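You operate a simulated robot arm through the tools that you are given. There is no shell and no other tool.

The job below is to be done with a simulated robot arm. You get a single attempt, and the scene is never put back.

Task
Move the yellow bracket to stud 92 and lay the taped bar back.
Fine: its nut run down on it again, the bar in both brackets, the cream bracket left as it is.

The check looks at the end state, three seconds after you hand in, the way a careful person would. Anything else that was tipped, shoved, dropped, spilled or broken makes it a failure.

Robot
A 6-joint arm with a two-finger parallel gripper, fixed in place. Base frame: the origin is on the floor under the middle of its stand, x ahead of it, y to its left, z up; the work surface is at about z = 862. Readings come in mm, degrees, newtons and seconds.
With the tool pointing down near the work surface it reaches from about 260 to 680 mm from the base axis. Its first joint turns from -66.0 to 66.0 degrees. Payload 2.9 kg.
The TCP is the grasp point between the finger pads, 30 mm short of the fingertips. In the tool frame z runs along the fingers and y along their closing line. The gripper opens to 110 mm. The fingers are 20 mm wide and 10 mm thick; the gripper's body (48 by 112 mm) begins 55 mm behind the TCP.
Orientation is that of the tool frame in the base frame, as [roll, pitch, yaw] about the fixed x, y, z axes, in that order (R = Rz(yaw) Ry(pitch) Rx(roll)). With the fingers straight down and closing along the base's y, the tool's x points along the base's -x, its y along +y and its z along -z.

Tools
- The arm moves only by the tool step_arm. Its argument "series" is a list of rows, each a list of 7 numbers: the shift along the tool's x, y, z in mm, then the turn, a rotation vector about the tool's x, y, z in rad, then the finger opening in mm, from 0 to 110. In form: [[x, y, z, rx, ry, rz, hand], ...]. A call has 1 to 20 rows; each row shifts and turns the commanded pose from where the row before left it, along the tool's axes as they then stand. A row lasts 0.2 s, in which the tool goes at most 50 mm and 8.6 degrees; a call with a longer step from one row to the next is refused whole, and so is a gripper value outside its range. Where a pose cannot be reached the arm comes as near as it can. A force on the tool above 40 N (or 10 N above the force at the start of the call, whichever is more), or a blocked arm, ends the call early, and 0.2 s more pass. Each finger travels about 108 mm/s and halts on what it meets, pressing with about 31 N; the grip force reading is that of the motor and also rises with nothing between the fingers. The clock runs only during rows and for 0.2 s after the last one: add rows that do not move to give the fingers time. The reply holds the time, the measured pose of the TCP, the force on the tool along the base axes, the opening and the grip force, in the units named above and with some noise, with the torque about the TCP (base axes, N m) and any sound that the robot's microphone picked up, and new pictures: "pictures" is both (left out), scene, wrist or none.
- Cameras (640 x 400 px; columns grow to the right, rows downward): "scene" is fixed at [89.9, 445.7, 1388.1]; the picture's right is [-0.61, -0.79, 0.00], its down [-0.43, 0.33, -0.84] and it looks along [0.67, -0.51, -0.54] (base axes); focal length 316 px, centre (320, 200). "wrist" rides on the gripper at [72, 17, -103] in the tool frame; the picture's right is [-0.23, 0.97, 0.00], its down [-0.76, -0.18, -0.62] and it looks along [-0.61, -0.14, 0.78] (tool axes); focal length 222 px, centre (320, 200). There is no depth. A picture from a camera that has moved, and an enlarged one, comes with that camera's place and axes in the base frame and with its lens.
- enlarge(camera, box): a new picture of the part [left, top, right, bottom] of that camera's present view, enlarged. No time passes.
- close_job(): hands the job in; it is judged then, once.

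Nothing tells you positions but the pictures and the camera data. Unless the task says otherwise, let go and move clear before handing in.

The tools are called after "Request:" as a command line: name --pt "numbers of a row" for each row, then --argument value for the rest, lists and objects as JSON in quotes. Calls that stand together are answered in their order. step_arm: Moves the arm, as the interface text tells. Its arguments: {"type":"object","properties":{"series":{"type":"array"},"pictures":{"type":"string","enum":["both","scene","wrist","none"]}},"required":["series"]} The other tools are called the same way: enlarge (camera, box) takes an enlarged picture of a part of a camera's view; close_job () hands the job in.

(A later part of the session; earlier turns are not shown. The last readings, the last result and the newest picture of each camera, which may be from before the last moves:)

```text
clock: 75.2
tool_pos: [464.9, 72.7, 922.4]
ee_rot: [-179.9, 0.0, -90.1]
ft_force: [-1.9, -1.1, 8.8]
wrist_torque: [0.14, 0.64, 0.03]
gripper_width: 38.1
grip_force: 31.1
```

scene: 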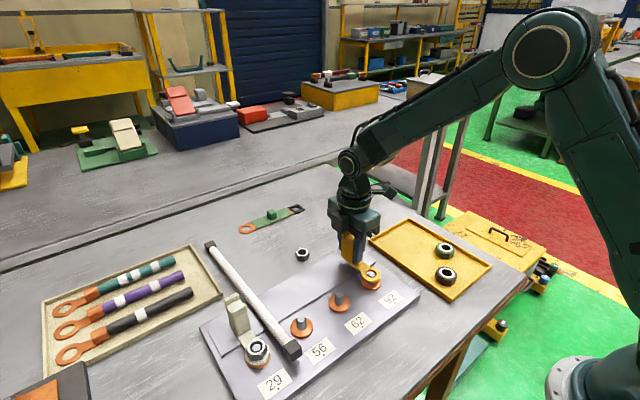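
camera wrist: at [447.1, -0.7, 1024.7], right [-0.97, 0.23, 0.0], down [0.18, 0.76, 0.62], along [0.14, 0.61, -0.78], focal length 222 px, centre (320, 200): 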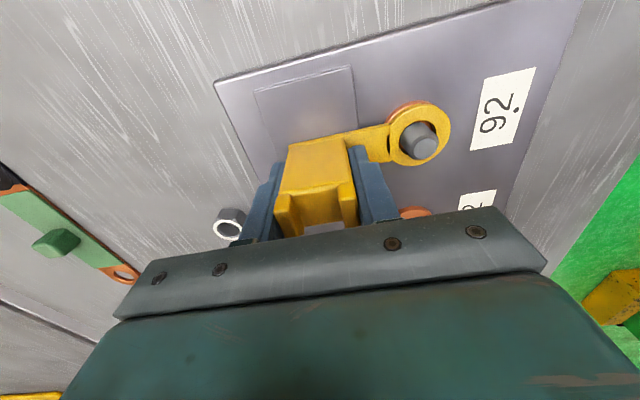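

The ring is on the boss (contact torque matches the ring's location). I'll release gently.

Request:
step_arm --pt "0 0 -0.4 0 0 0 25" --pt "0 0 0 0 0 0 37.5" --pt "0 0 0 0 0 0 40" --pt "0 0 0 0 0 0 46" --pt "0 0 0 0 0 0 54" --pt "0 0 0 0 0 0 54" --pictures "both"

Request:
enlarge --camera "scene" --box '[330, 230, 410, 310]'

Request:
enlarge --camera "wrist" --box '[220, 60, 480, 230]'

```text
clock: 76.6
tool_pos: [465.6, 71.0, 920.4]
ee_rot: [180.0, 0.0, -90.1]
ft_force: [0.2, -0.7, -0.8]
wrist_torque: [-0.01, -0.03, 0.01]
gripper_width: 54.0
grip_force: 0.0
camera wrist: at [447.5, -0.5, 1023.8], right [-0.97, 0.23, 0.0], down [0.18, 0.76, 0.62], along [0.14, 0.61, -0.78], focal length 222 px, centre (320, 200)
```

scene: 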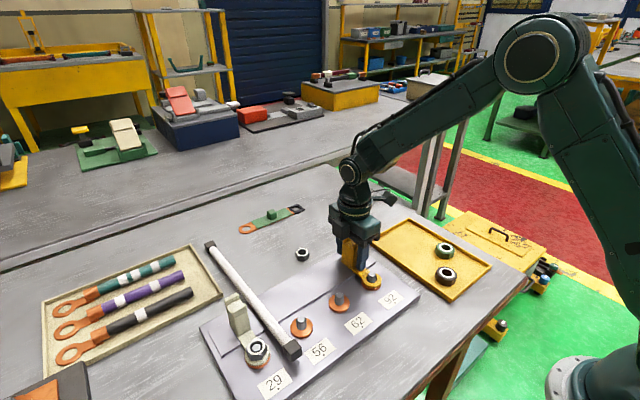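
wrist: 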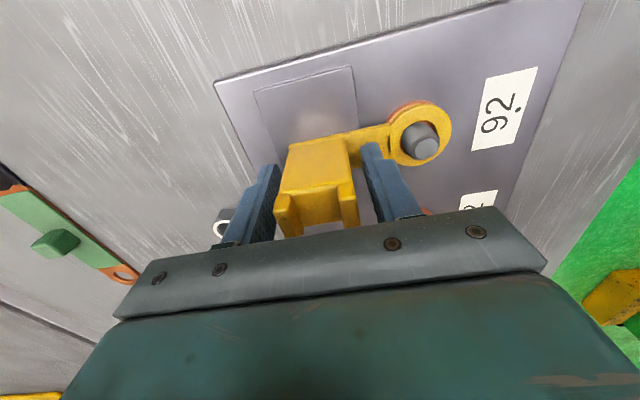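

```text
5.00 times, centred on (370, 270) of scene
camera zoom: at [89.9, 445.7, 1388.1], right [-0.61, -0.79, 0.0], down [-0.43, 0.33, -0.84], along [0.67, -0.51, -0.54], focal length 1582 px, centre (70, -150)
```

zoom: 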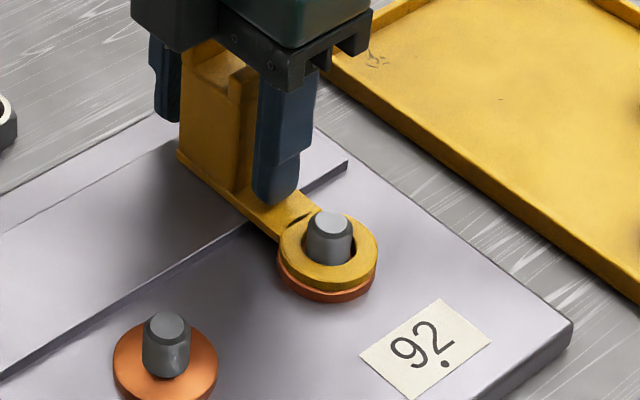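

```text
2.35 times, centred on (350, 145) of wrist
camera zoom: at [447.5, -0.5, 1023.8], right [-0.97, 0.23, 0.0], down [0.18, 0.76, 0.62], along [0.14, 0.61, -0.78], focal length 523 px, centre (249, 329)
```

zoom: 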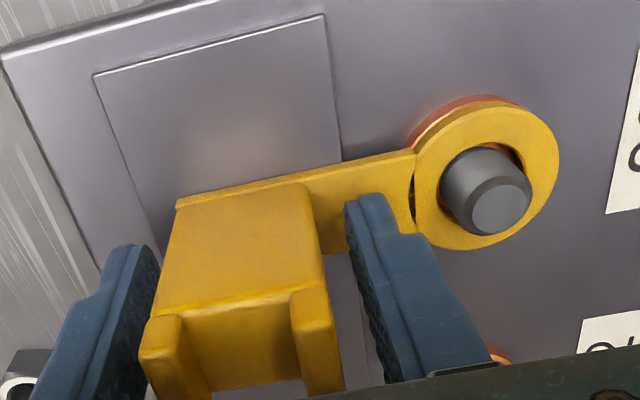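

The yellow bracket is seated on stud 92 with its arm parallel to before. I'll rise and go back to the nut on the table.

Request:
step_arm --pt "0 0 -14 0 0 0 54" --pt "0 0 -30 0 0 0 54" --pt "0 0 -35 0 0 0 54" --pt "0 0 -30 0 0 0 54" --pt "-19.9 -34.8 0 0 0 0 54" --pt "-19.9 -34.8 0 0 0 0 54" --pt "-20 -34.8 0 0 0 0 54" --pt "0 0 0 0 0 -0.1433 54" --pt "0 0 0 0 0 -0.1433 54" --pt "0 0 0 0 0 -0.1433 54" --pt "0 0 0 0 0 -0.1433 54" --pt "0 0 0 0 0 -0.1433 54" --pt "0 0 0 0 0 -0.1433 54" --pt "0 0 0 0 0 -0.1433 54" --pt "0 0 0 0 0 -0.1433 54" --pt "0 0 0 0 0 -0.1433 54" --pt "0 0 30 0 0 0 48" --pt "0 0 40 0 0 0 44" --pt "0 0 30 0 0 0 44" --pt "0 0 0 0 0 0 44" --pictures "both"

Request:
enlarge --camera "wrist" --box '[220, 60, 420, 220]'

Request:
enlarge --camera "scene" --box '[330, 230, 410, 310]'

```text
clock: 80.8
tool_pos: [570.2, 133.0, 931.4]
ee_rot: [-179.9, 0.0, -16.1]
ft_force: [-0.3, -0.7, 0.0]
wrist_torque: [0.01, 0.03, -0.01]
gripper_width: 43.9
grip_force: 0.0
camera wrist: at [634.9, 97.2, 1034.0], right [-0.49, -0.87, 0.0], down [-0.68, 0.38, 0.62], along [-0.54, 0.3, -0.78], focal length 222 px, centre (320, 200)
```

scene: 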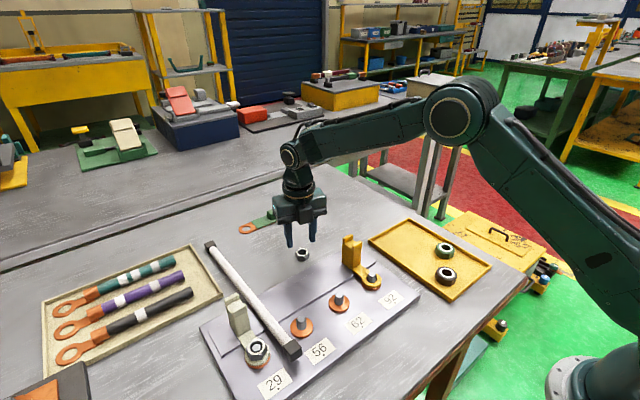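
wrist: 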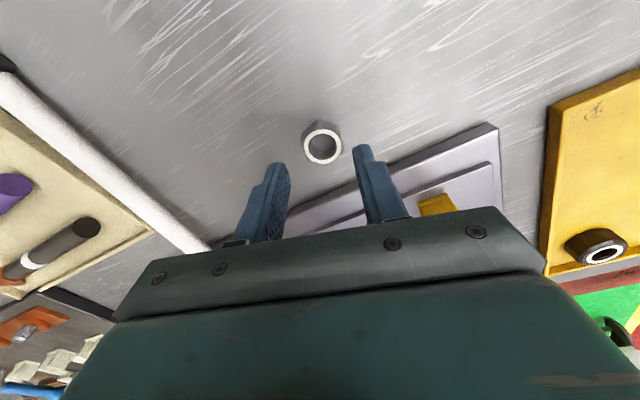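

```text
2.50 times, centred on (320, 140) of wrist
camera zoom: at [634.9, 97.2, 1034.0], right [-0.49, -0.87, 0.0], down [-0.68, 0.38, 0.62], along [-0.54, 0.3, -0.78], focal length 555 px, centre (320, 350)
```

zoom: 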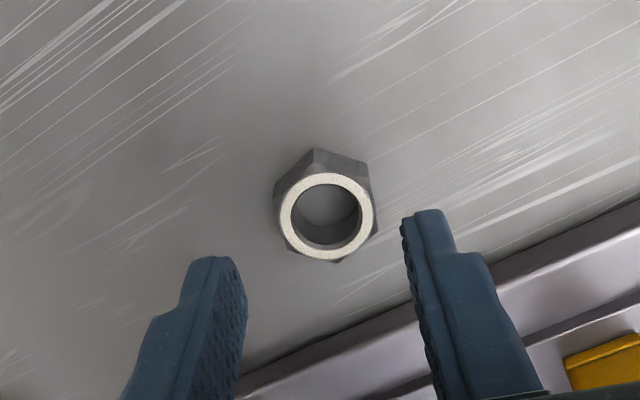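

```text
5.00 times, centred on (370, 270) of scene
camera zoom: at [89.9, 445.7, 1388.1], right [-0.61, -0.79, 0.0], down [-0.43, 0.33, -0.84], along [0.67, -0.51, -0.54], focal length 1582 px, centre (70, -150)
```

zoom: 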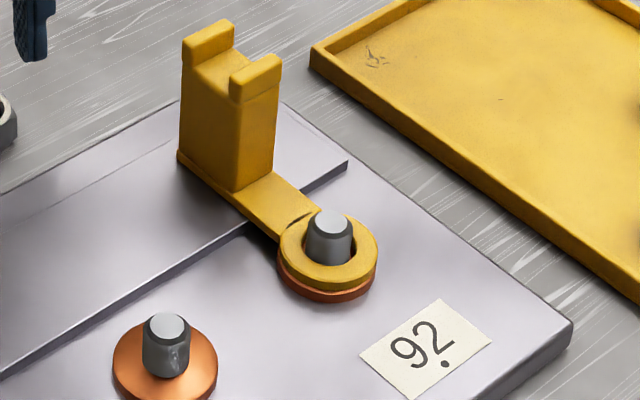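

The nut is about 2.4 mm off along the closing direction and 1 mm along the tool's x. I'll correct both and lower so the fingertips stay about 3.5 mm above the table.

Request:
step_arm --pt "0.9 2.4 10 0 0 0 44" --pt "0 0 12 0 0 0 44" --pt "0 0 8 0 0 0 44" --pt "0 0 5 0 0 0 44" --pt "0 0 2 0 0 0 44" --pt "0 0 0 0 0 0 44" --pictures "both"

Request:
enlarge --camera "wrist" --box '[220, 60, 420, 220]'

Request:
enlarge --camera "scene" --box '[270, 210, 340, 270]'

```text
clock: 82.2
tool_pos: [570.5, 127.8, 893.9]
ee_rot: [-179.9, 0.0, -16.0]
ft_force: [0.4, -0.1, 0.0]
wrist_torque: [0.0, -0.03, -0.02]
gripper_width: 43.8
grip_force: 0.0
camera wrist: at [634.8, 92.6, 995.5], right [-0.49, -0.87, 0.0], down [-0.68, 0.38, 0.62], along [-0.54, 0.3, -0.78], focal length 222 px, centre (320, 200)
```

scene: 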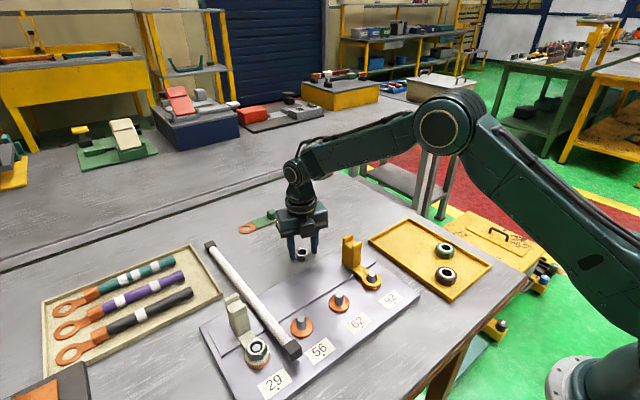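
wrist: 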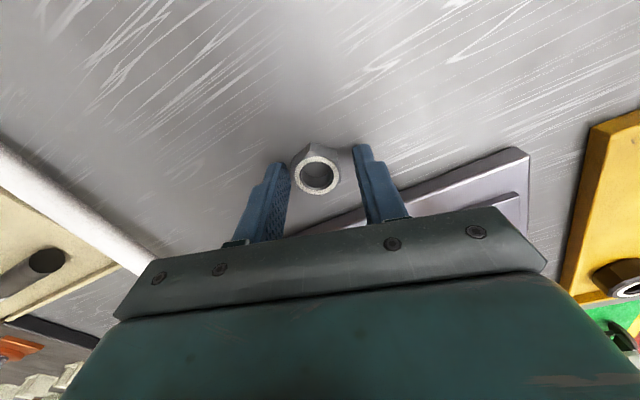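

```text
2.50 times, centred on (320, 140) of wrist
camera zoom: at [634.8, 92.6, 995.5], right [-0.49, -0.87, 0.0], down [-0.68, 0.38, 0.62], along [-0.54, 0.3, -0.78], focal length 555 px, centre (320, 350)
```

zoom: 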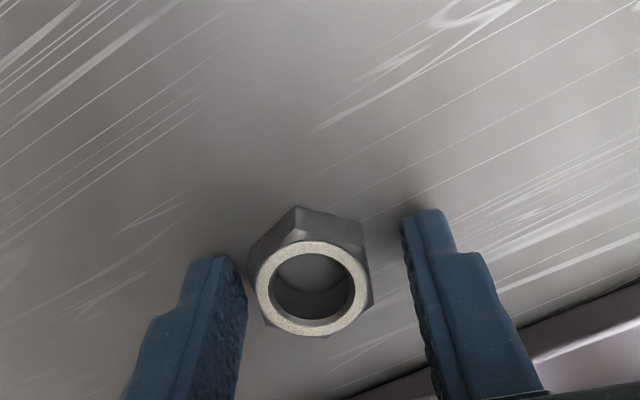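

```text
6.67 times, centred on (305, 240) of scene
camera zoom: at [89.9, 445.7, 1388.1], right [-0.61, -0.79, 0.0], down [-0.43, 0.33, -0.84], along [0.67, -0.51, -0.54], focal length 2110 px, centre (420, -67)
```

zoom: 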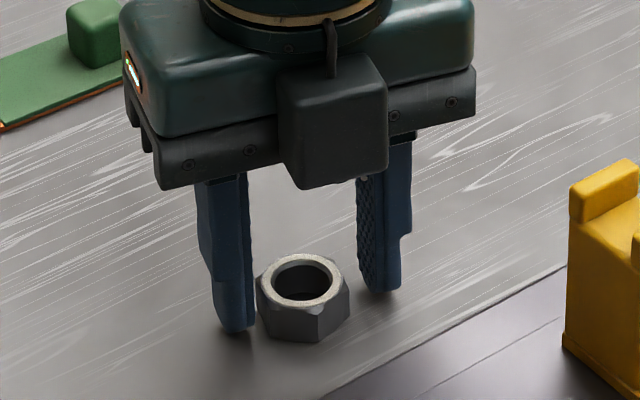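

Compared with how the nut looked when gripped, I overshot by about 2.2 mm along the closing direction. I'll correct that and close.

Request:
step_arm --pt "0 -2.2 0 0 0 0 44" --pt "0 0 0 0 0 0 36" --pt "0 0 0 0 0 0 31" --pt "0 0 0 0 0 0 20" --pt "0 0 0 0 0 0 20" --pt "0 0 0 0 0 0 20" --pictures "both"

Request:
enlarge --camera "wrist" --box '[220, 60, 420, 220]'

Request:
enlarge --camera "scene" --box '[270, 210, 340, 270]'

```text
clock: 83.6
tool_pos: [572.0, 128.9, 892.6]
ee_rot: [-180.0, 0.0, -16.1]
ft_force: [-0.1, -0.4, 0.4]
wrist_torque: [0.02, -0.03, 0.03]
gripper_width: 29.1
grip_force: 30.6
camera wrist: at [635.3, 94.7, 995.6], right [-0.49, -0.87, 0.0], down [-0.68, 0.38, 0.62], along [-0.54, 0.3, -0.78], focal length 222 px, centre (320, 200)
```

scene: 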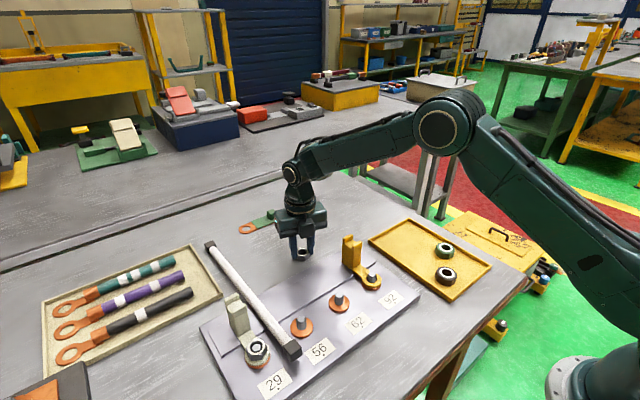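
wrist: 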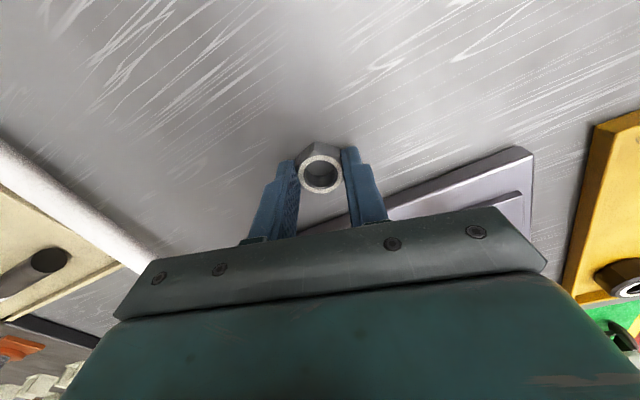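

```text
2.50 times, centred on (320, 140) of wrist
camera zoom: at [635.3, 94.7, 995.6], right [-0.49, -0.87, 0.0], down [-0.68, 0.38, 0.62], along [-0.54, 0.3, -0.78], focal length 555 px, centre (320, 350)
```

zoom: 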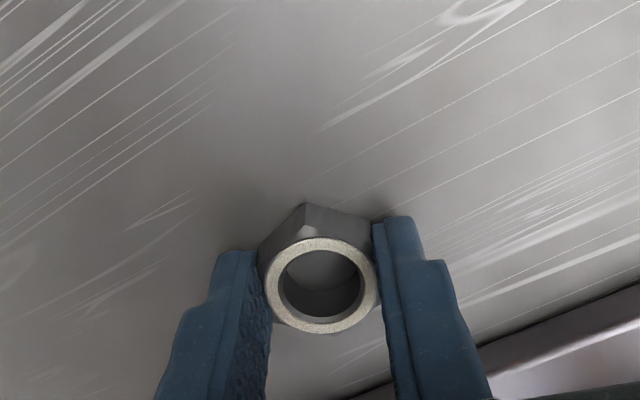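

```text
6.67 times, centred on (305, 240) of scene
camera zoom: at [89.9, 445.7, 1388.1], right [-0.61, -0.79, 0.0], down [-0.43, 0.33, -0.84], along [0.67, -0.51, -0.54], focal length 2110 px, centre (420, -67)
```

zoom: 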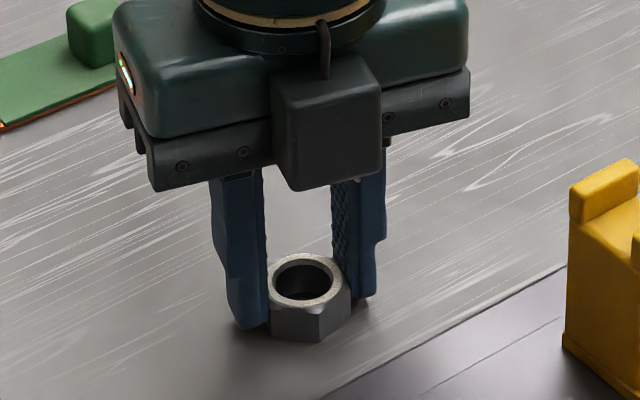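

The nut is gripped again with a few mm protruding below the tips. I'll lift it and carry it above stud 92.

Request:
step_arm --pt "0 0 -5 0 0 0 20" --pt "0 0 -25 0 0 0 20" --pt "0 0 -35 0 0 0 20" --pt "0 0 -40 0 0 0 20" --pt "0 0 -25 0 0 0 20" --pt "-29.6 20.7 0 0 0 0 20" --pt "-29.6 20.7 0 0 0 0 20" --pt "-29.6 20.7 0 0 0 0 20" --pt "-29.6 20.7 0 0 0 0 20" --pt "-29.7 20.8 0 0 0 0 20" --pt "0 0 0 0 0 0 20" --pt "0 0 0 0 0 0 20" --pictures "both"

Request:
enlarge --camera "wrist" --box '[220, 60, 420, 220]'

Request:
enlarge --camera "scene" --box '[310, 190, 430, 310]'

```text
clock: 86.2
tool_pos: [399.2, 69.0, 1023.0]
ee_rot: [-180.0, -0.1, -16.1]
ft_force: [0.5, -0.7, -0.9]
wrist_torque: [0.02, 0.01, 0.03]
gripper_width: 29.4
grip_force: 31.2
camera wrist: at [463.9, 34.8, 1125.8], right [-0.49, -0.87, 0.0], down [-0.68, 0.38, 0.62], along [-0.54, 0.3, -0.78], focal length 222 px, centre (320, 200)
```

scene: 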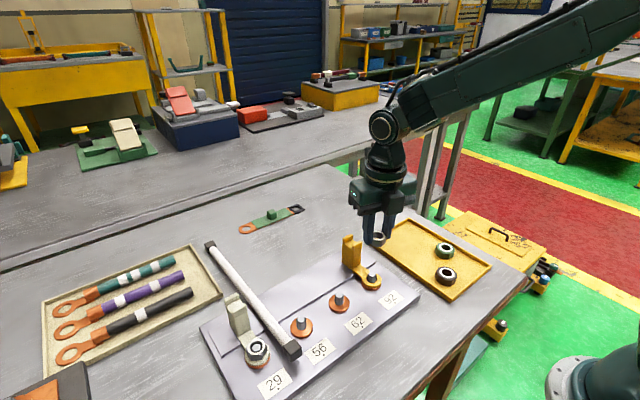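
wrist: 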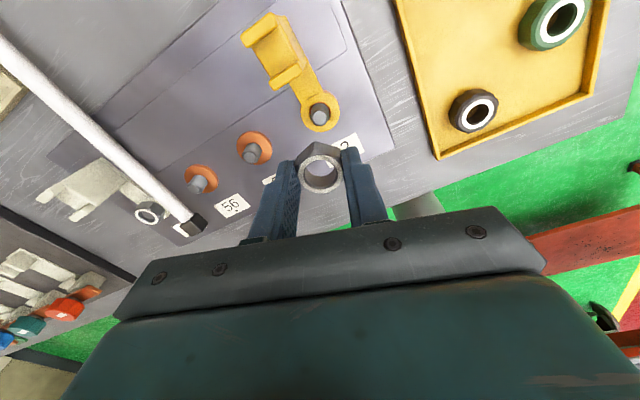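

```text
2.50 times, centred on (320, 140) of wrist
camera zoom: at [463.9, 34.8, 1125.8], right [-0.49, -0.87, 0.0], down [-0.68, 0.38, 0.62], along [-0.54, 0.3, -0.78], focal length 555 px, centre (320, 350)
```

zoom: 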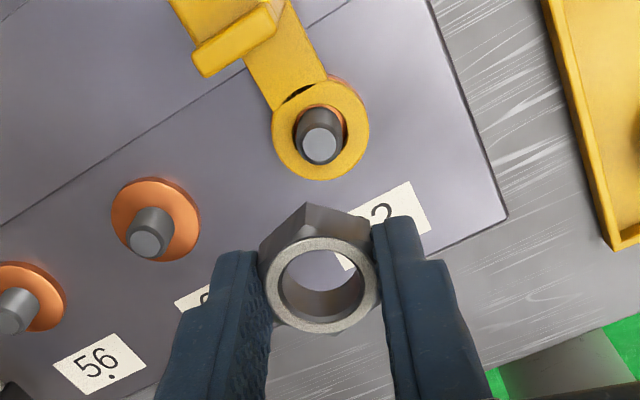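

```text
3.33 times, centred on (370, 250) of scene
camera zoom: at [89.9, 445.6, 1388.1], right [-0.61, -0.79, 0.0], down [-0.43, 0.33, -0.84], along [0.67, -0.51, -0.54], focal length 1055 px, centre (153, 33)
```

zoom: 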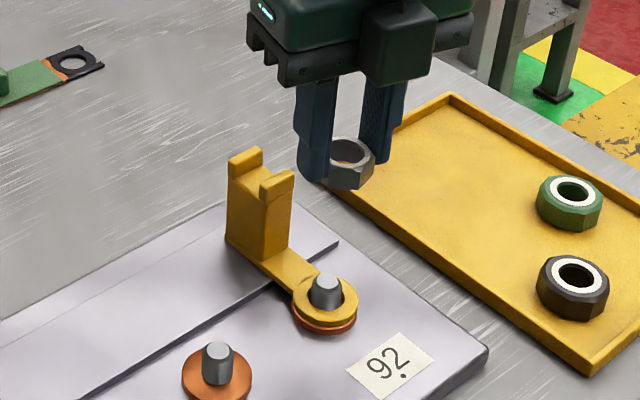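

The nut is nearly above stud 92. I'll make a small correction and descend until the nut is just above the stud tip, then look through its hole.

Request:
step_arm --pt "-0.5 -0.6 25 0 0 0 20" --pt "0 0 30 0 0 0 20" --pt "0 0 18 0 0 0 20" --pt "0 0 5 0 0 0 20" --pt "0 0 0 0 0 0 20" --pictures "both"

Request:
enlarge --camera "wrist" --box '[280, 120, 360, 220]'

Request:
enlarge --camera "scene" --box '[340, 230, 410, 300]'

```text
clock: 87.4
tool_pos: [399.1, 72.4, 945.1]
ee_rot: [-179.9, -0.1, -16.0]
ft_force: [-0.7, 0.6, -0.5]
wrist_torque: [0.02, 0.02, -0.01]
gripper_width: 29.2
grip_force: 30.8
camera wrist: at [463.7, 36.8, 1047.1], right [-0.49, -0.87, 0.0], down [-0.68, 0.38, 0.62], along [-0.54, 0.3, -0.78], focal length 222 px, centre (320, 200)
```

scene: 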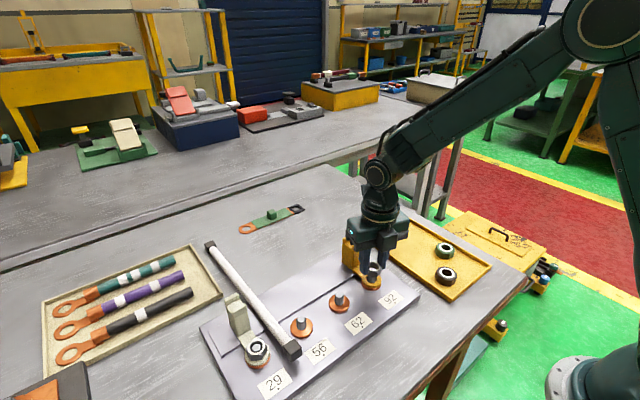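
wrist: 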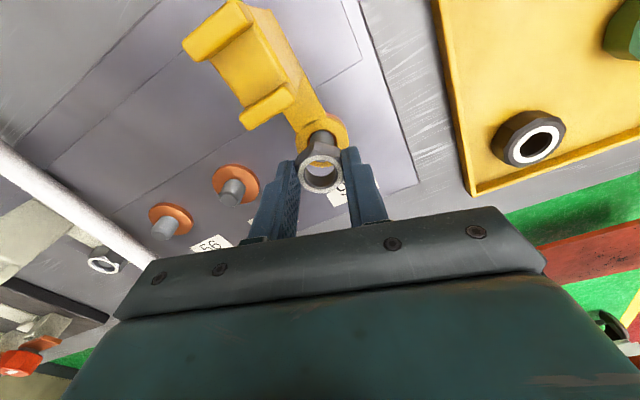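

```text
4.00 times, centred on (320, 170) of wrist
camera zoom: at [463.7, 36.8, 1047.1], right [-0.49, -0.87, 0.0], down [-0.68, 0.38, 0.62], along [-0.54, 0.3, -0.78], focal length 888 px, centre (320, 320)
```

zoom: 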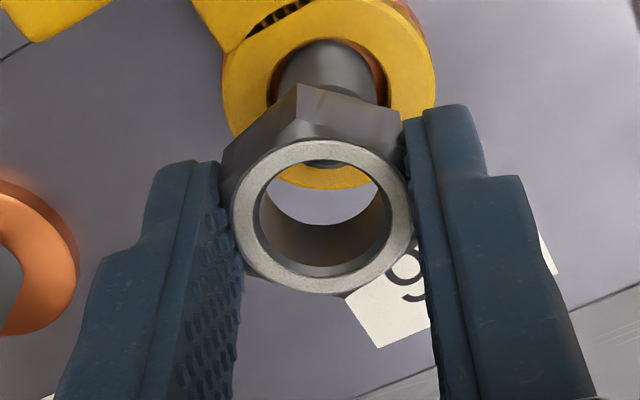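

```text
5.71 times, centred on (375, 265) of scene
camera zoom: at [89.9, 445.7, 1388.1], right [-0.61, -0.79, 0.0], down [-0.43, 0.33, -0.84], along [0.67, -0.51, -0.54], focal length 1808 px, centre (6, -171)
```

zoom: 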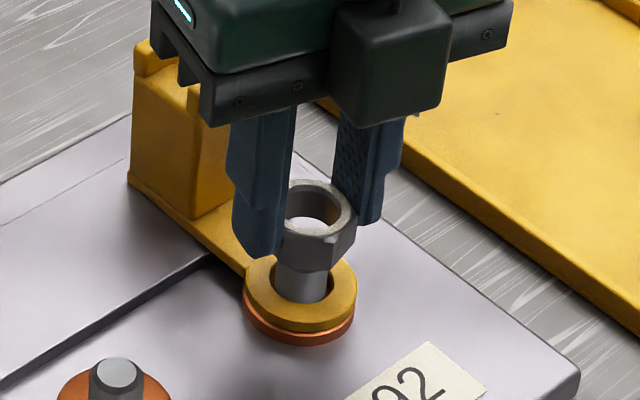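

Request:
enlarge --camera "scene" --box '[355, 255, 395, 295]'

Request:
enlarge --camera "wrist" --box '[295, 115, 345, 195]'

```text
10.00 times, centred on (375, 275) of scene
camera zoom: at [89.9, 445.7, 1388.1], right [-0.61, -0.79, 0.0], down [-0.43, 0.33, -0.84], along [0.67, -0.51, -0.54], focal length 3165 px, centre (-230, -550)
```

zoom: 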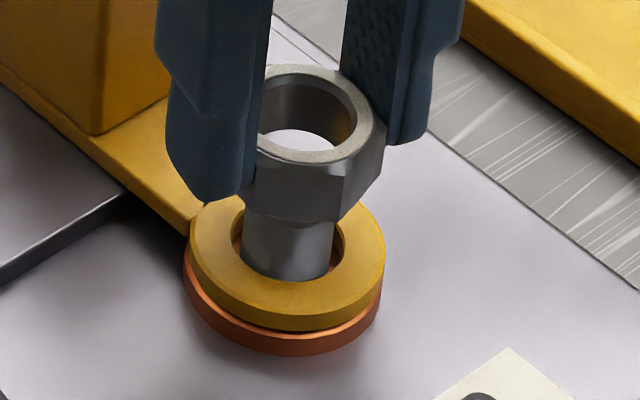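

```text
5.00 times, centred on (320, 155) of wrist
camera zoom: at [463.7, 36.8, 1047.1], right [-0.49, -0.87, 0.0], down [-0.68, 0.38, 0.62], along [-0.54, 0.3, -0.78], focal length 1111 px, centre (320, 425)
```

zoom: 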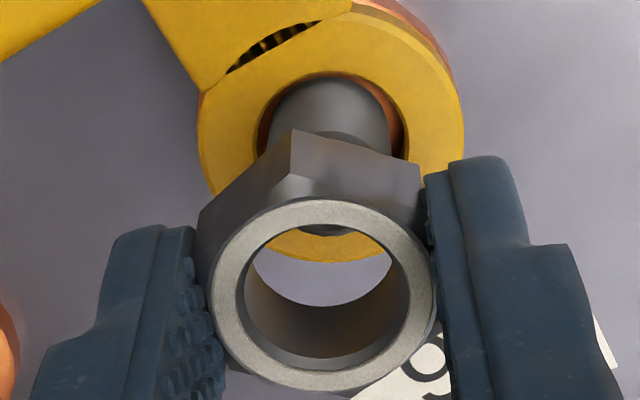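

Combining both views and the pose readings, the nut needs to move about +1.1 mm in x and −1.6 mm in y to sit over the stud. I'll apply that and check again.

Request:
step_arm --pt "1.5 1.2 0 0 0 0 20" --pt "0 0 3 0 0 0 20" --pt "0 0 0 0 0 0 20" --pictures "wrist"

Request:
enlarge --camera "scene" --box '[355, 255, 395, 295]'

Request:
enlarge --camera "wrist" --box '[295, 115, 345, 195]'

```text
clock: 88.2
tool_pos: [400.7, 71.1, 941.9]
ee_rot: [180.0, 0.0, -16.2]
ft_force: [0.1, 0.4, -0.5]
wrist_torque: [0.0, 0.01, -0.02]
gripper_width: 29.1
grip_force: 30.7
camera wrist: at [464.6, 35.8, 1044.4], right [-0.49, -0.87, 0.0], down [-0.68, 0.38, 0.62], along [-0.54, 0.3, -0.78], focal length 222 px, centre (320, 200)
```

wrist: 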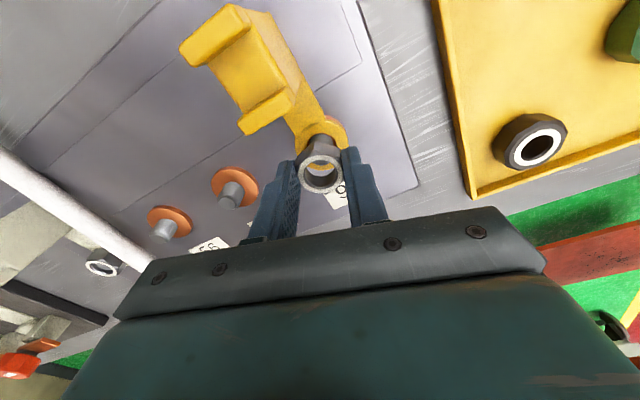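

```text
10.00 times, centred on (375, 275) of scene
camera zoom: at [89.9, 445.7, 1388.1], right [-0.61, -0.79, 0.0], down [-0.43, 0.33, -0.84], along [0.67, -0.51, -0.54], focal length 3165 px, centre (-230, -550)
```

zoom: 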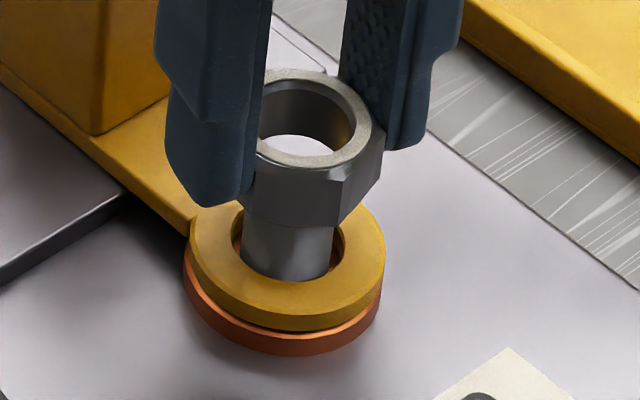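

```text
5.00 times, centred on (320, 155) of wrist
camera zoom: at [464.6, 35.8, 1044.4], right [-0.49, -0.87, 0.0], down [-0.68, 0.38, 0.62], along [-0.54, 0.3, -0.78], focal length 1111 px, centre (320, 425)
```

zoom: 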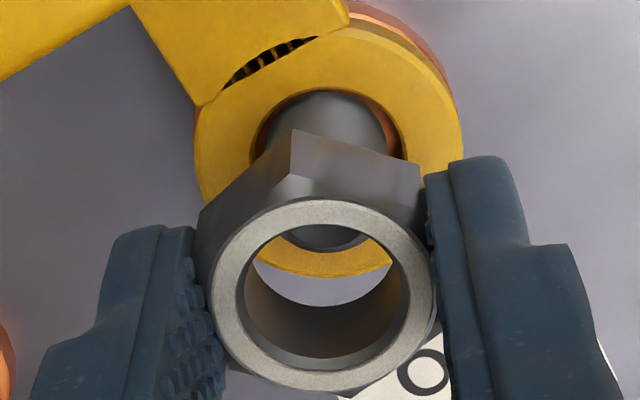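

Both views now show the nut concentric with the stud. I'll lower gently and watch for contact.

Request:
step_arm --pt "0 0 2 0 0 0 20" --pt "0 0 2 0 0 0 20" --pt "0 0 0 0 0 0 20" --pictures "none"

Request:
step_arm --pt "0 0 1 0 0 0 20" --pt "0 0 1 0 0 0 20" --pt "0 0 0 0 0 0 20" --pictures "none"

Request:
step_arm --pt "0 0 1 0 0 0 20" --pt "0 0 1 0 0 0 20" --pt "0 0 0 0 0 0 20" --pictures "wrist"

Request:
enlarge --camera "scene" --box '[355, 255, 395, 295]'

Request:
enlarge --camera "wrist" --box '[295, 115, 345, 195]'

```text
clock: 89.0
tool_pos: [400.5, 71.2, 937.8]
ee_rot: [-180.0, 0.0, -16.1]
ft_force: [0.5, 0.1, 0.0]
wrist_torque: [0.02, 0.0, 0.05]
gripper_width: 29.4
grip_force: 30.9
```

```text
clock: 89.8
tool_pos: [399.2, 70.3, 935.8]
ee_rot: [-179.9, -0.1, -16.1]
ft_force: [0.1, 0.2, -0.9]
wrist_torque: [0.02, -0.03, 0.01]
gripper_width: 29.1
grip_force: 31.2
```

```text
clock: 90.6
tool_pos: [400.4, 69.8, 934.4]
ee_rot: [-179.9, 0.0, -16.1]
ft_force: [-0.9, -0.3, -0.4]
wrist_torque: [-0.02, 0.0, -0.01]
gripper_width: 29.1
grip_force: 30.9
camera wrist: at [464.0, 35.4, 1036.8], right [-0.49, -0.87, 0.0], down [-0.68, 0.38, 0.62], along [-0.54, 0.3, -0.78], focal length 222 px, centre (320, 200)
```

wrist: 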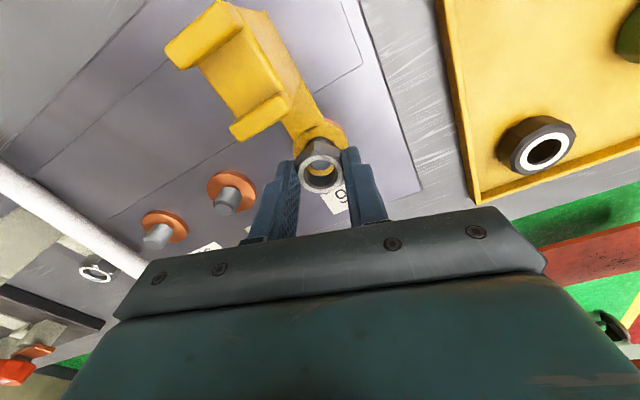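

```text
10.00 times, centred on (375, 275) of scene
camera zoom: at [89.9, 445.7, 1388.1], right [-0.61, -0.79, 0.0], down [-0.43, 0.33, -0.84], along [0.67, -0.51, -0.54], focal length 3165 px, centre (-230, -550)
```

zoom: 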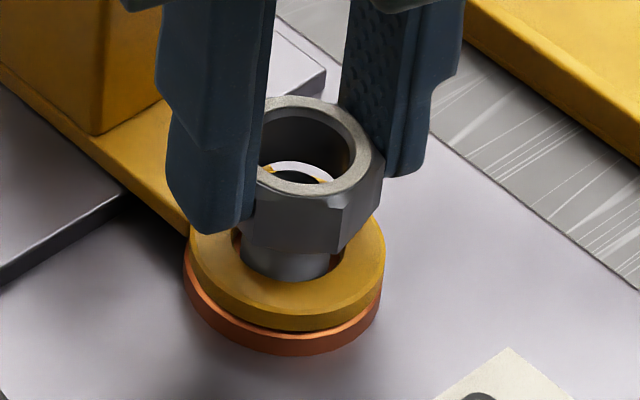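

```text
5.00 times, centred on (320, 155) of wrist
camera zoom: at [464.0, 35.4, 1036.8], right [-0.49, -0.87, 0.0], down [-0.68, 0.38, 0.62], along [-0.54, 0.3, -0.78], focal length 1111 px, centre (320, 425)
```

zoom: 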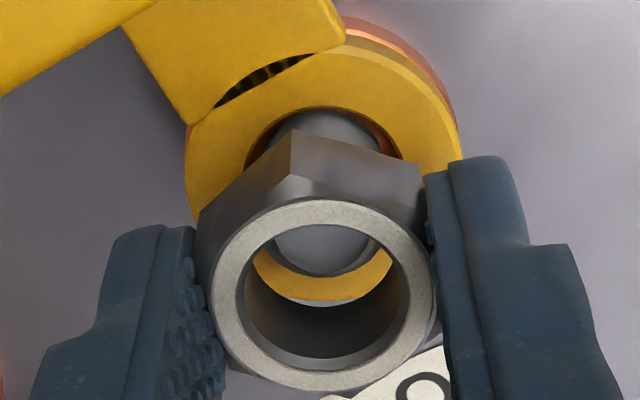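

Request:
step_arm --pt "0 0 1.5 0 0 0 20" --pt "0 0 1.5 0 0 0 20" --pt "0 0 0 0 0 0 20" --pictures "none"

Request:
step_arm --pt "0 0 1 0 0 0 20" --pt "0 0 1 0 0 0 20" --pt "0 0 0 0 0 0 20" --pictures "none"

Request:
step_arm --pt "0 0 1 0 0 0 20" --pt "0 0 1 0 0 0 20" --pt "0 0 0 0 0 0 20" --pictures "wrist"

Request:
enlarge --camera "wrist" --box '[295, 115, 345, 195]'

Request:
enlarge --camera "scene" --box '[355, 255, 395, 295]'

```text
clock: 91.4
tool_pos: [400.2, 70.2, 930.9]
ee_rot: [-180.0, 0.1, -16.0]
ft_force: [-0.1, 0.2, -0.4]
wrist_torque: [-0.02, -0.01, 0.0]
gripper_width: 29.3
grip_force: 30.9
```

```text
clock: 92.2
tool_pos: [399.8, 71.4, 928.9]
ee_rot: [-180.0, 0.0, -16.1]
ft_force: [-0.2, 0.2, -0.8]
wrist_torque: [0.01, 0.0, 0.02]
gripper_width: 29.0
grip_force: 30.7
```

```text
clock: 93.0
tool_pos: [401.7, 70.6, 926.5]
ee_rot: [179.9, -0.1, -16.3]
ft_force: [5.6, -9.3, -3.3]
wrist_torque: [-0.22, -0.11, 0.01]
gripper_width: 29.4
grip_force: 31.5
camera wrist: at [465.2, 34.6, 1028.9], right [-0.49, -0.87, 0.0], down [-0.68, 0.39, 0.62], along [-0.54, 0.3, -0.78], focal length 222 px, centre (320, 200)
```

wrist: 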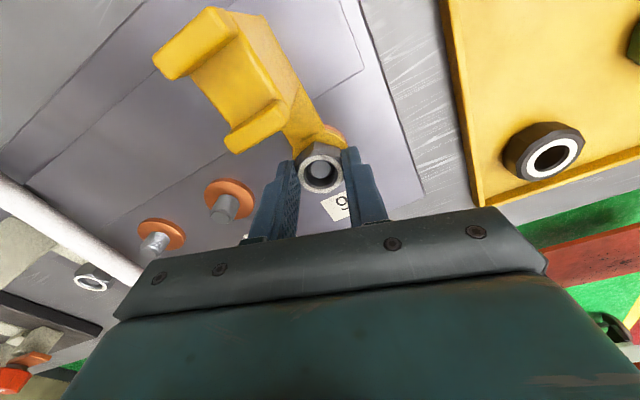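

```text
5.00 times, centred on (320, 155) of wrist
camera zoom: at [465.2, 34.6, 1028.9], right [-0.49, -0.87, 0.0], down [-0.68, 0.39, 0.62], along [-0.54, 0.3, -0.78], focal length 1111 px, centre (320, 425)
```

zoom: 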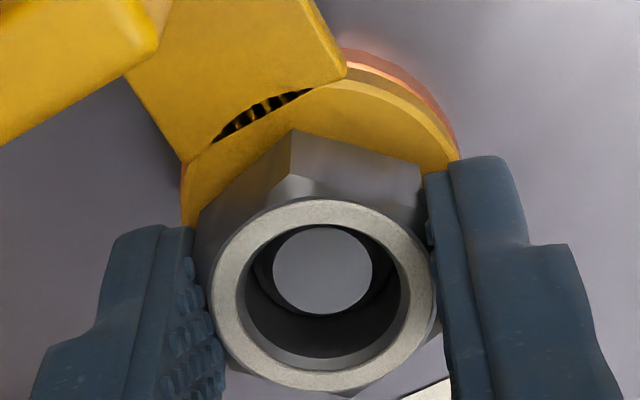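

```text
10.00 times, centred on (375, 275) of scene
camera zoom: at [90.1, 445.4, 1388.2], right [-0.61, -0.79, 0.0], down [-0.43, 0.33, -0.84], along [0.67, -0.51, -0.54], focal length 3165 px, centre (-230, -550)
```

zoom: 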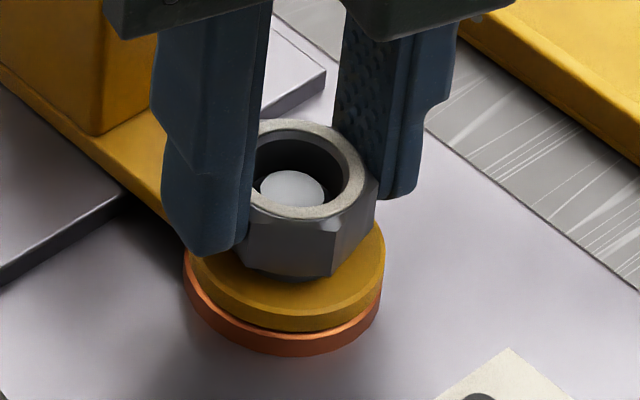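

The nut appears to have engaged the stud: a small lateral pull centres it. I'll shift to relieve that, then begin turning clockwise.

Request:
step_arm --pt "0.7 0.7 0 0 0 0 20" --pt "0 0 0 0 0 0 20" --pictures "none"

```text
clock: 93.6
tool_pos: [401.5, 70.7, 926.5]
ee_rot: [-179.9, -0.1, -16.1]
ft_force: [9.7, -6.3, -9.1]
wrist_torque: [-0.23, -0.33, 0.02]
gripper_width: 29.2
grip_force: 31.0
```

Request:
step_arm --pt "0.8 0.2 0.5 0 0 0 20" --pt "0 0 0 0 0 0 20" --pictures "none"

```text
clock: 94.2
tool_pos: [401.8, 70.1, 927.0]
ee_rot: [-180.0, 0.1, -16.0]
ft_force: [1.9, -6.2, -3.2]
wrist_torque: [-0.23, -0.47, 0.0]
gripper_width: 29.2
grip_force: 31.0
```

Loads are reduced. I'll start clockwise turning with matched descent and watch the forces.

Request:
step_arm --pt "0.1 0.5 0.3 0 0 0.14 20" --pt "0 0 0.28 0 0 0.14 20" --pt "0 0 0.28 0 0 0.14 20" --pt "0 0 0 0 0 0 20" --pictures "none"

```text
clock: 95.2
tool_pos: [401.1, 70.0, 924.6]
ee_rot: [179.9, 0.1, -40.3]
ft_force: [-4.1, -2.7, -0.6]
wrist_torque: [-0.1, -0.03, -0.02]
gripper_width: 29.2
grip_force: 31.2
```

Request:
step_arm --pt "-0.1 0.35 0.28 0 0 0.14 20" --pt "0 0 0.28 0 0 0.14 20" --pt "0 0 0.28 0 0 0.14 20" --pt "0 0 0.28 0 0 0.14 20" --pt "0 0 0 0 0 0 20" --pictures "wrist"

Request:
enlarge --camera "scene" --box '[340, 240, 410, 300]'

Request:
enlarge --camera "wrist" --box '[295, 115, 345, 195]'

```text
clock: 96.4
tool_pos: [400.4, 67.9, 924.6]
ee_rot: [179.9, 0.0, -72.3]
ft_force: [-11.6, -3.3, 7.7]
wrist_torque: [0.03, 0.26, 0.0]
gripper_width: 29.0
grip_force: 31.1
camera wrist: at [405.6, -4.2, 1027.1], right [-1.0, -0.08, 0.0], down [-0.06, 0.78, 0.62], along [-0.05, 0.62, -0.78], focal length 222 px, centre (320, 200)
```

wrist: 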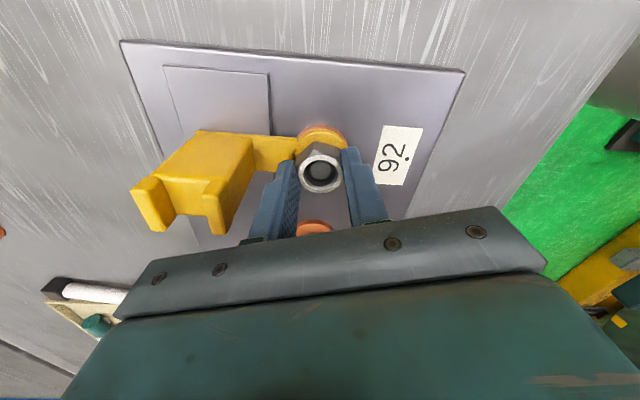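

```text
6.67 times, centred on (375, 270) of scene
camera zoom: at [89.5, 445.6, 1388.2], right [-0.61, -0.79, 0.0], down [-0.43, 0.33, -0.84], along [0.67, -0.51, -0.54], focal length 2110 px, centre (-47, -267)
```

zoom: 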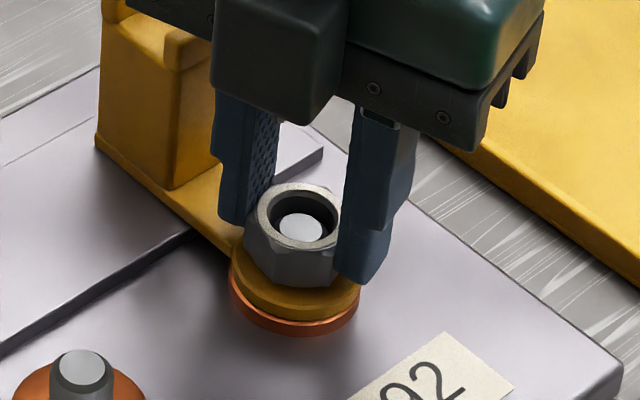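

```text
5.00 times, centred on (320, 155) of wrist
camera zoom: at [405.6, -4.2, 1027.1], right [-1.0, -0.08, 0.0], down [-0.06, 0.78, 0.62], along [-0.05, 0.62, -0.78], focal length 1111 px, centre (320, 425)
```

zoom: 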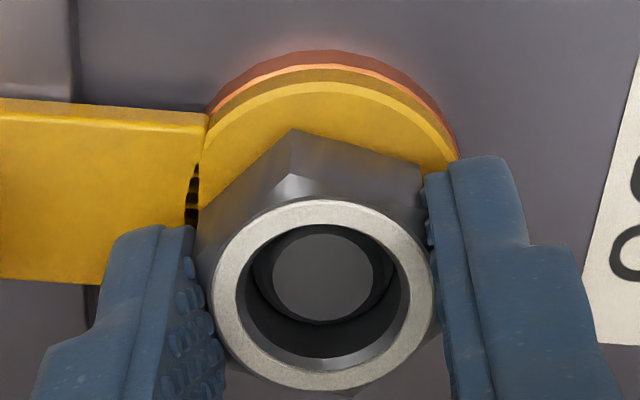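

The nut is going down; my descent was a bit fast (+8 N). I'll relieve the side load and continue with a smaller descent per row.

Request:
step_arm --pt "0 0.8 0 0 0 0.1 20" --pt "0 0 0.1 0 0 0.14 20" --pt "0 0 0.1 0 0 0.14 20" --pt "0 0 0 0 0 0 20" --pictures "none"

```text
clock: 97.4
tool_pos: [400.2, 68.0, 924.3]
ee_rot: [-180.0, 0.0, -94.2]
ft_force: [-3.7, -2.2, -1.1]
wrist_torque: [-0.02, 0.14, 0.0]
gripper_width: 29.4
grip_force: 31.1
```

The pitch is roughly 8–9 mm per turn. By comparing the stud recess, about 1.5–2 mm remains until seated. I'll continue.

Request:
step_arm --pt "0.2 0.3 0.18 0 0 0.14 20" --pt "0 0 0.18 0 0 0.14 20" --pt "0 0 0.18 0 0 0.14 20" --pt "0 0 0 0 0 0 20" --pictures "none"

Request:
step_arm --pt "0 0 0.18 0 0 0.14 20" --pt "0 0 0.18 0 0 0.14 20" --pt "0 0 0.18 0 0 0.14 20" --pt "0 0 0 0 0 0 20" --pictures "wrist"

Request:
enlarge --camera "wrist" --box '[295, 115, 345, 195]'

Request:
enlarge --camera "scene" --box '[340, 240, 410, 300]'

```text
clock: 98.4
tool_pos: [399.4, 69.0, 923.1]
ee_rot: [180.0, 0.0, -118.2]
ft_force: [-5.1, 0.1, 7.0]
wrist_torque: [0.01, 0.21, -0.01]
gripper_width: 29.3
grip_force: 30.4
```

```text
clock: 99.4
tool_pos: [399.3, 68.5, 923.2]
ee_rot: [179.9, 0.0, -142.1]
ft_force: [-12.4, 12.2, 5.8]
wrist_torque: [0.33, 0.24, -0.03]
gripper_width: 29.1
grip_force: 31.0
camera wrist: at [330.6, 39.0, 1025.7], right [-0.42, 0.91, 0.0], down [0.71, 0.33, 0.62], along [0.56, 0.26, -0.78], focal length 222 px, centre (320, 200)
```

wrist: 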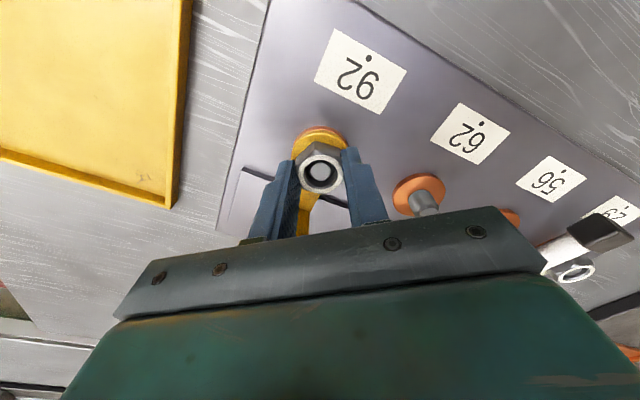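

```text
5.00 times, centred on (320, 155) of wrist
camera zoom: at [330.6, 39.0, 1025.7], right [-0.42, 0.91, 0.0], down [0.71, 0.33, 0.62], along [0.56, 0.26, -0.78], focal length 1111 px, centre (320, 425)
```

zoom: 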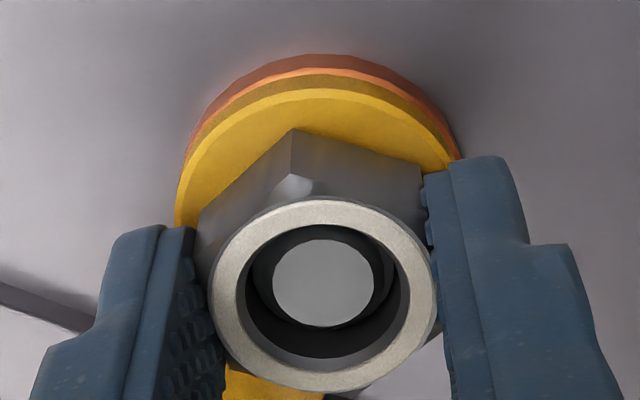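

```text
6.67 times, centred on (375, 270) of scene
camera zoom: at [89.6, 446.0, 1388.1], right [-0.61, -0.79, 0.0], down [-0.43, 0.33, -0.84], along [0.67, -0.51, -0.54], focal length 2110 px, centre (-47, -267)
```

zoom: 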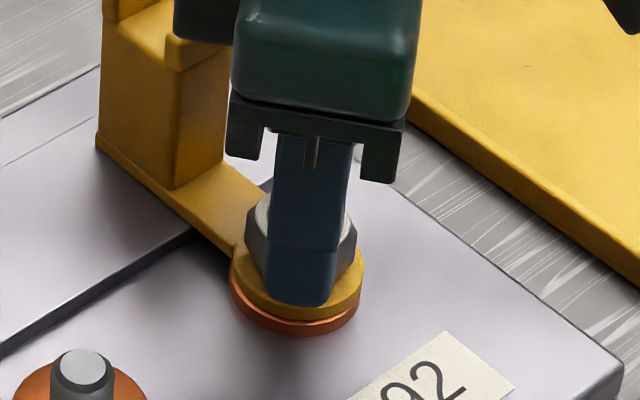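

The stud recess is about 3 mm now, so less than 1 mm remains. I'll relieve the side load along the closing axis and keep turning slowly.

Request:
step_arm --pt "0.2 1.2 0 0 0 0 20" --pt "0 0 0 0 0 0 20" --pictures "none"

Request:
step_arm --pt "0 0 0.1 0 0 0.12 20" --pt "0 0 0.15 0 0 0.12 20" --pt "0 0 0 0 0 0 20" --pictures "none"

```text
clock: 100.0
tool_pos: [397.9, 68.9, 923.7]
ee_rot: [-180.0, 0.0, -142.1]
ft_force: [-9.1, 9.0, 4.4]
wrist_torque: [0.29, 0.29, 0.03]
gripper_width: 29.0
grip_force: 31.2
```

```text
clock: 100.8
tool_pos: [398.4, 68.7, 921.9]
ee_rot: [180.0, 0.1, -156.0]
ft_force: [-9.2, 10.2, 5.1]
wrist_torque: [0.28, 0.26, -0.01]
gripper_width: 29.2
grip_force: 30.7
```

Side load persists at about 13 N along the closing axis. As with the first nut grip, I'll open, re-centre and regrip; the nut is held by the thread.

Request:
step_arm --pt "0 0 0 0 0 0 32" --pt "0 0 0 0 0 0 37" --pt "0 0 0 0 0 0 37" --pt "0 0 0 0 0 0 37" --pictures "wrist"

Request:
enlarge --camera "wrist" --box '[280, 115, 360, 195]'

Request:
enlarge --camera "scene" --box '[340, 240, 410, 300]'

```text
clock: 101.8
tool_pos: [398.9, 68.9, 922.1]
ee_rot: [-180.0, 0.0, -155.9]
ft_force: [-0.6, -0.3, 0.0]
wrist_torque: [0.01, -0.02, 0.03]
gripper_width: 37.1
grip_force: 0.1
camera wrist: at [325.1, 56.0, 1025.2], right [-0.19, 0.98, 0.0], down [0.77, 0.15, 0.62], along [0.61, 0.12, -0.78], focal length 222 px, centre (320, 200)
```

wrist: 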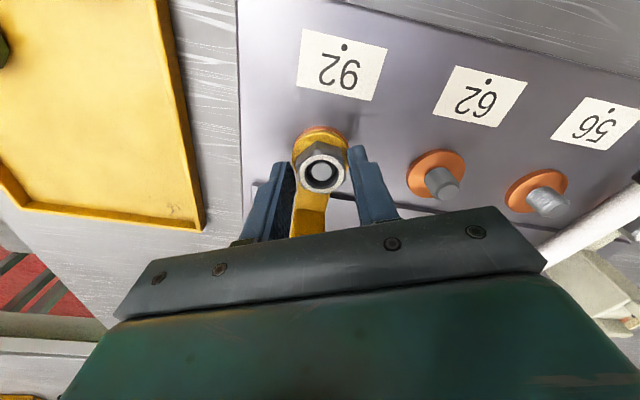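

```text
5.00 times, centred on (320, 155) of wrist
camera zoom: at [325.1, 56.0, 1025.2], right [-0.19, 0.98, 0.0], down [0.77, 0.15, 0.62], along [0.61, 0.12, -0.78], focal length 1111 px, centre (320, 425)
```

zoom: 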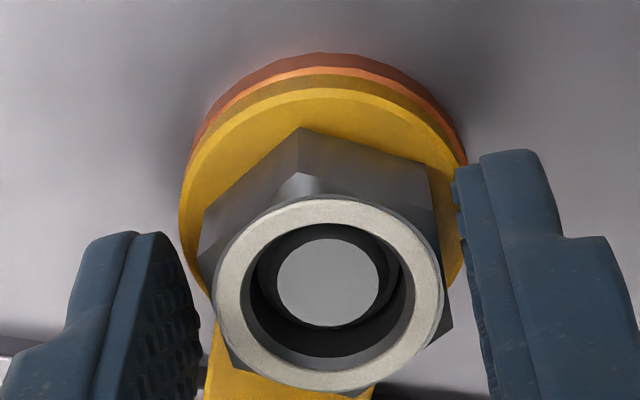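

```text
6.67 times, centred on (375, 270) of scene
camera zoom: at [89.9, 445.7, 1388.1], right [-0.61, -0.79, 0.0], down [-0.43, 0.33, -0.84], along [0.67, -0.51, -0.54], focal length 2110 px, centre (-47, -267)
```

zoom: 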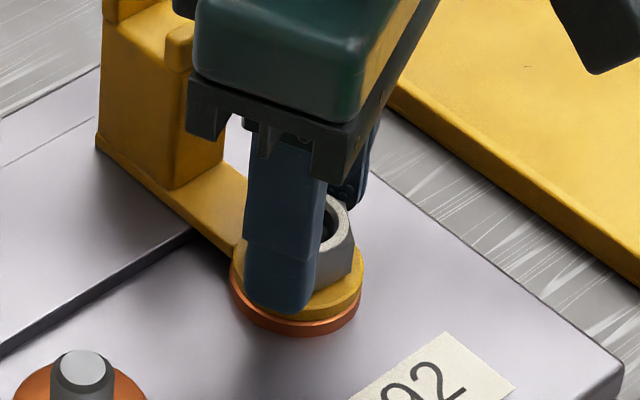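

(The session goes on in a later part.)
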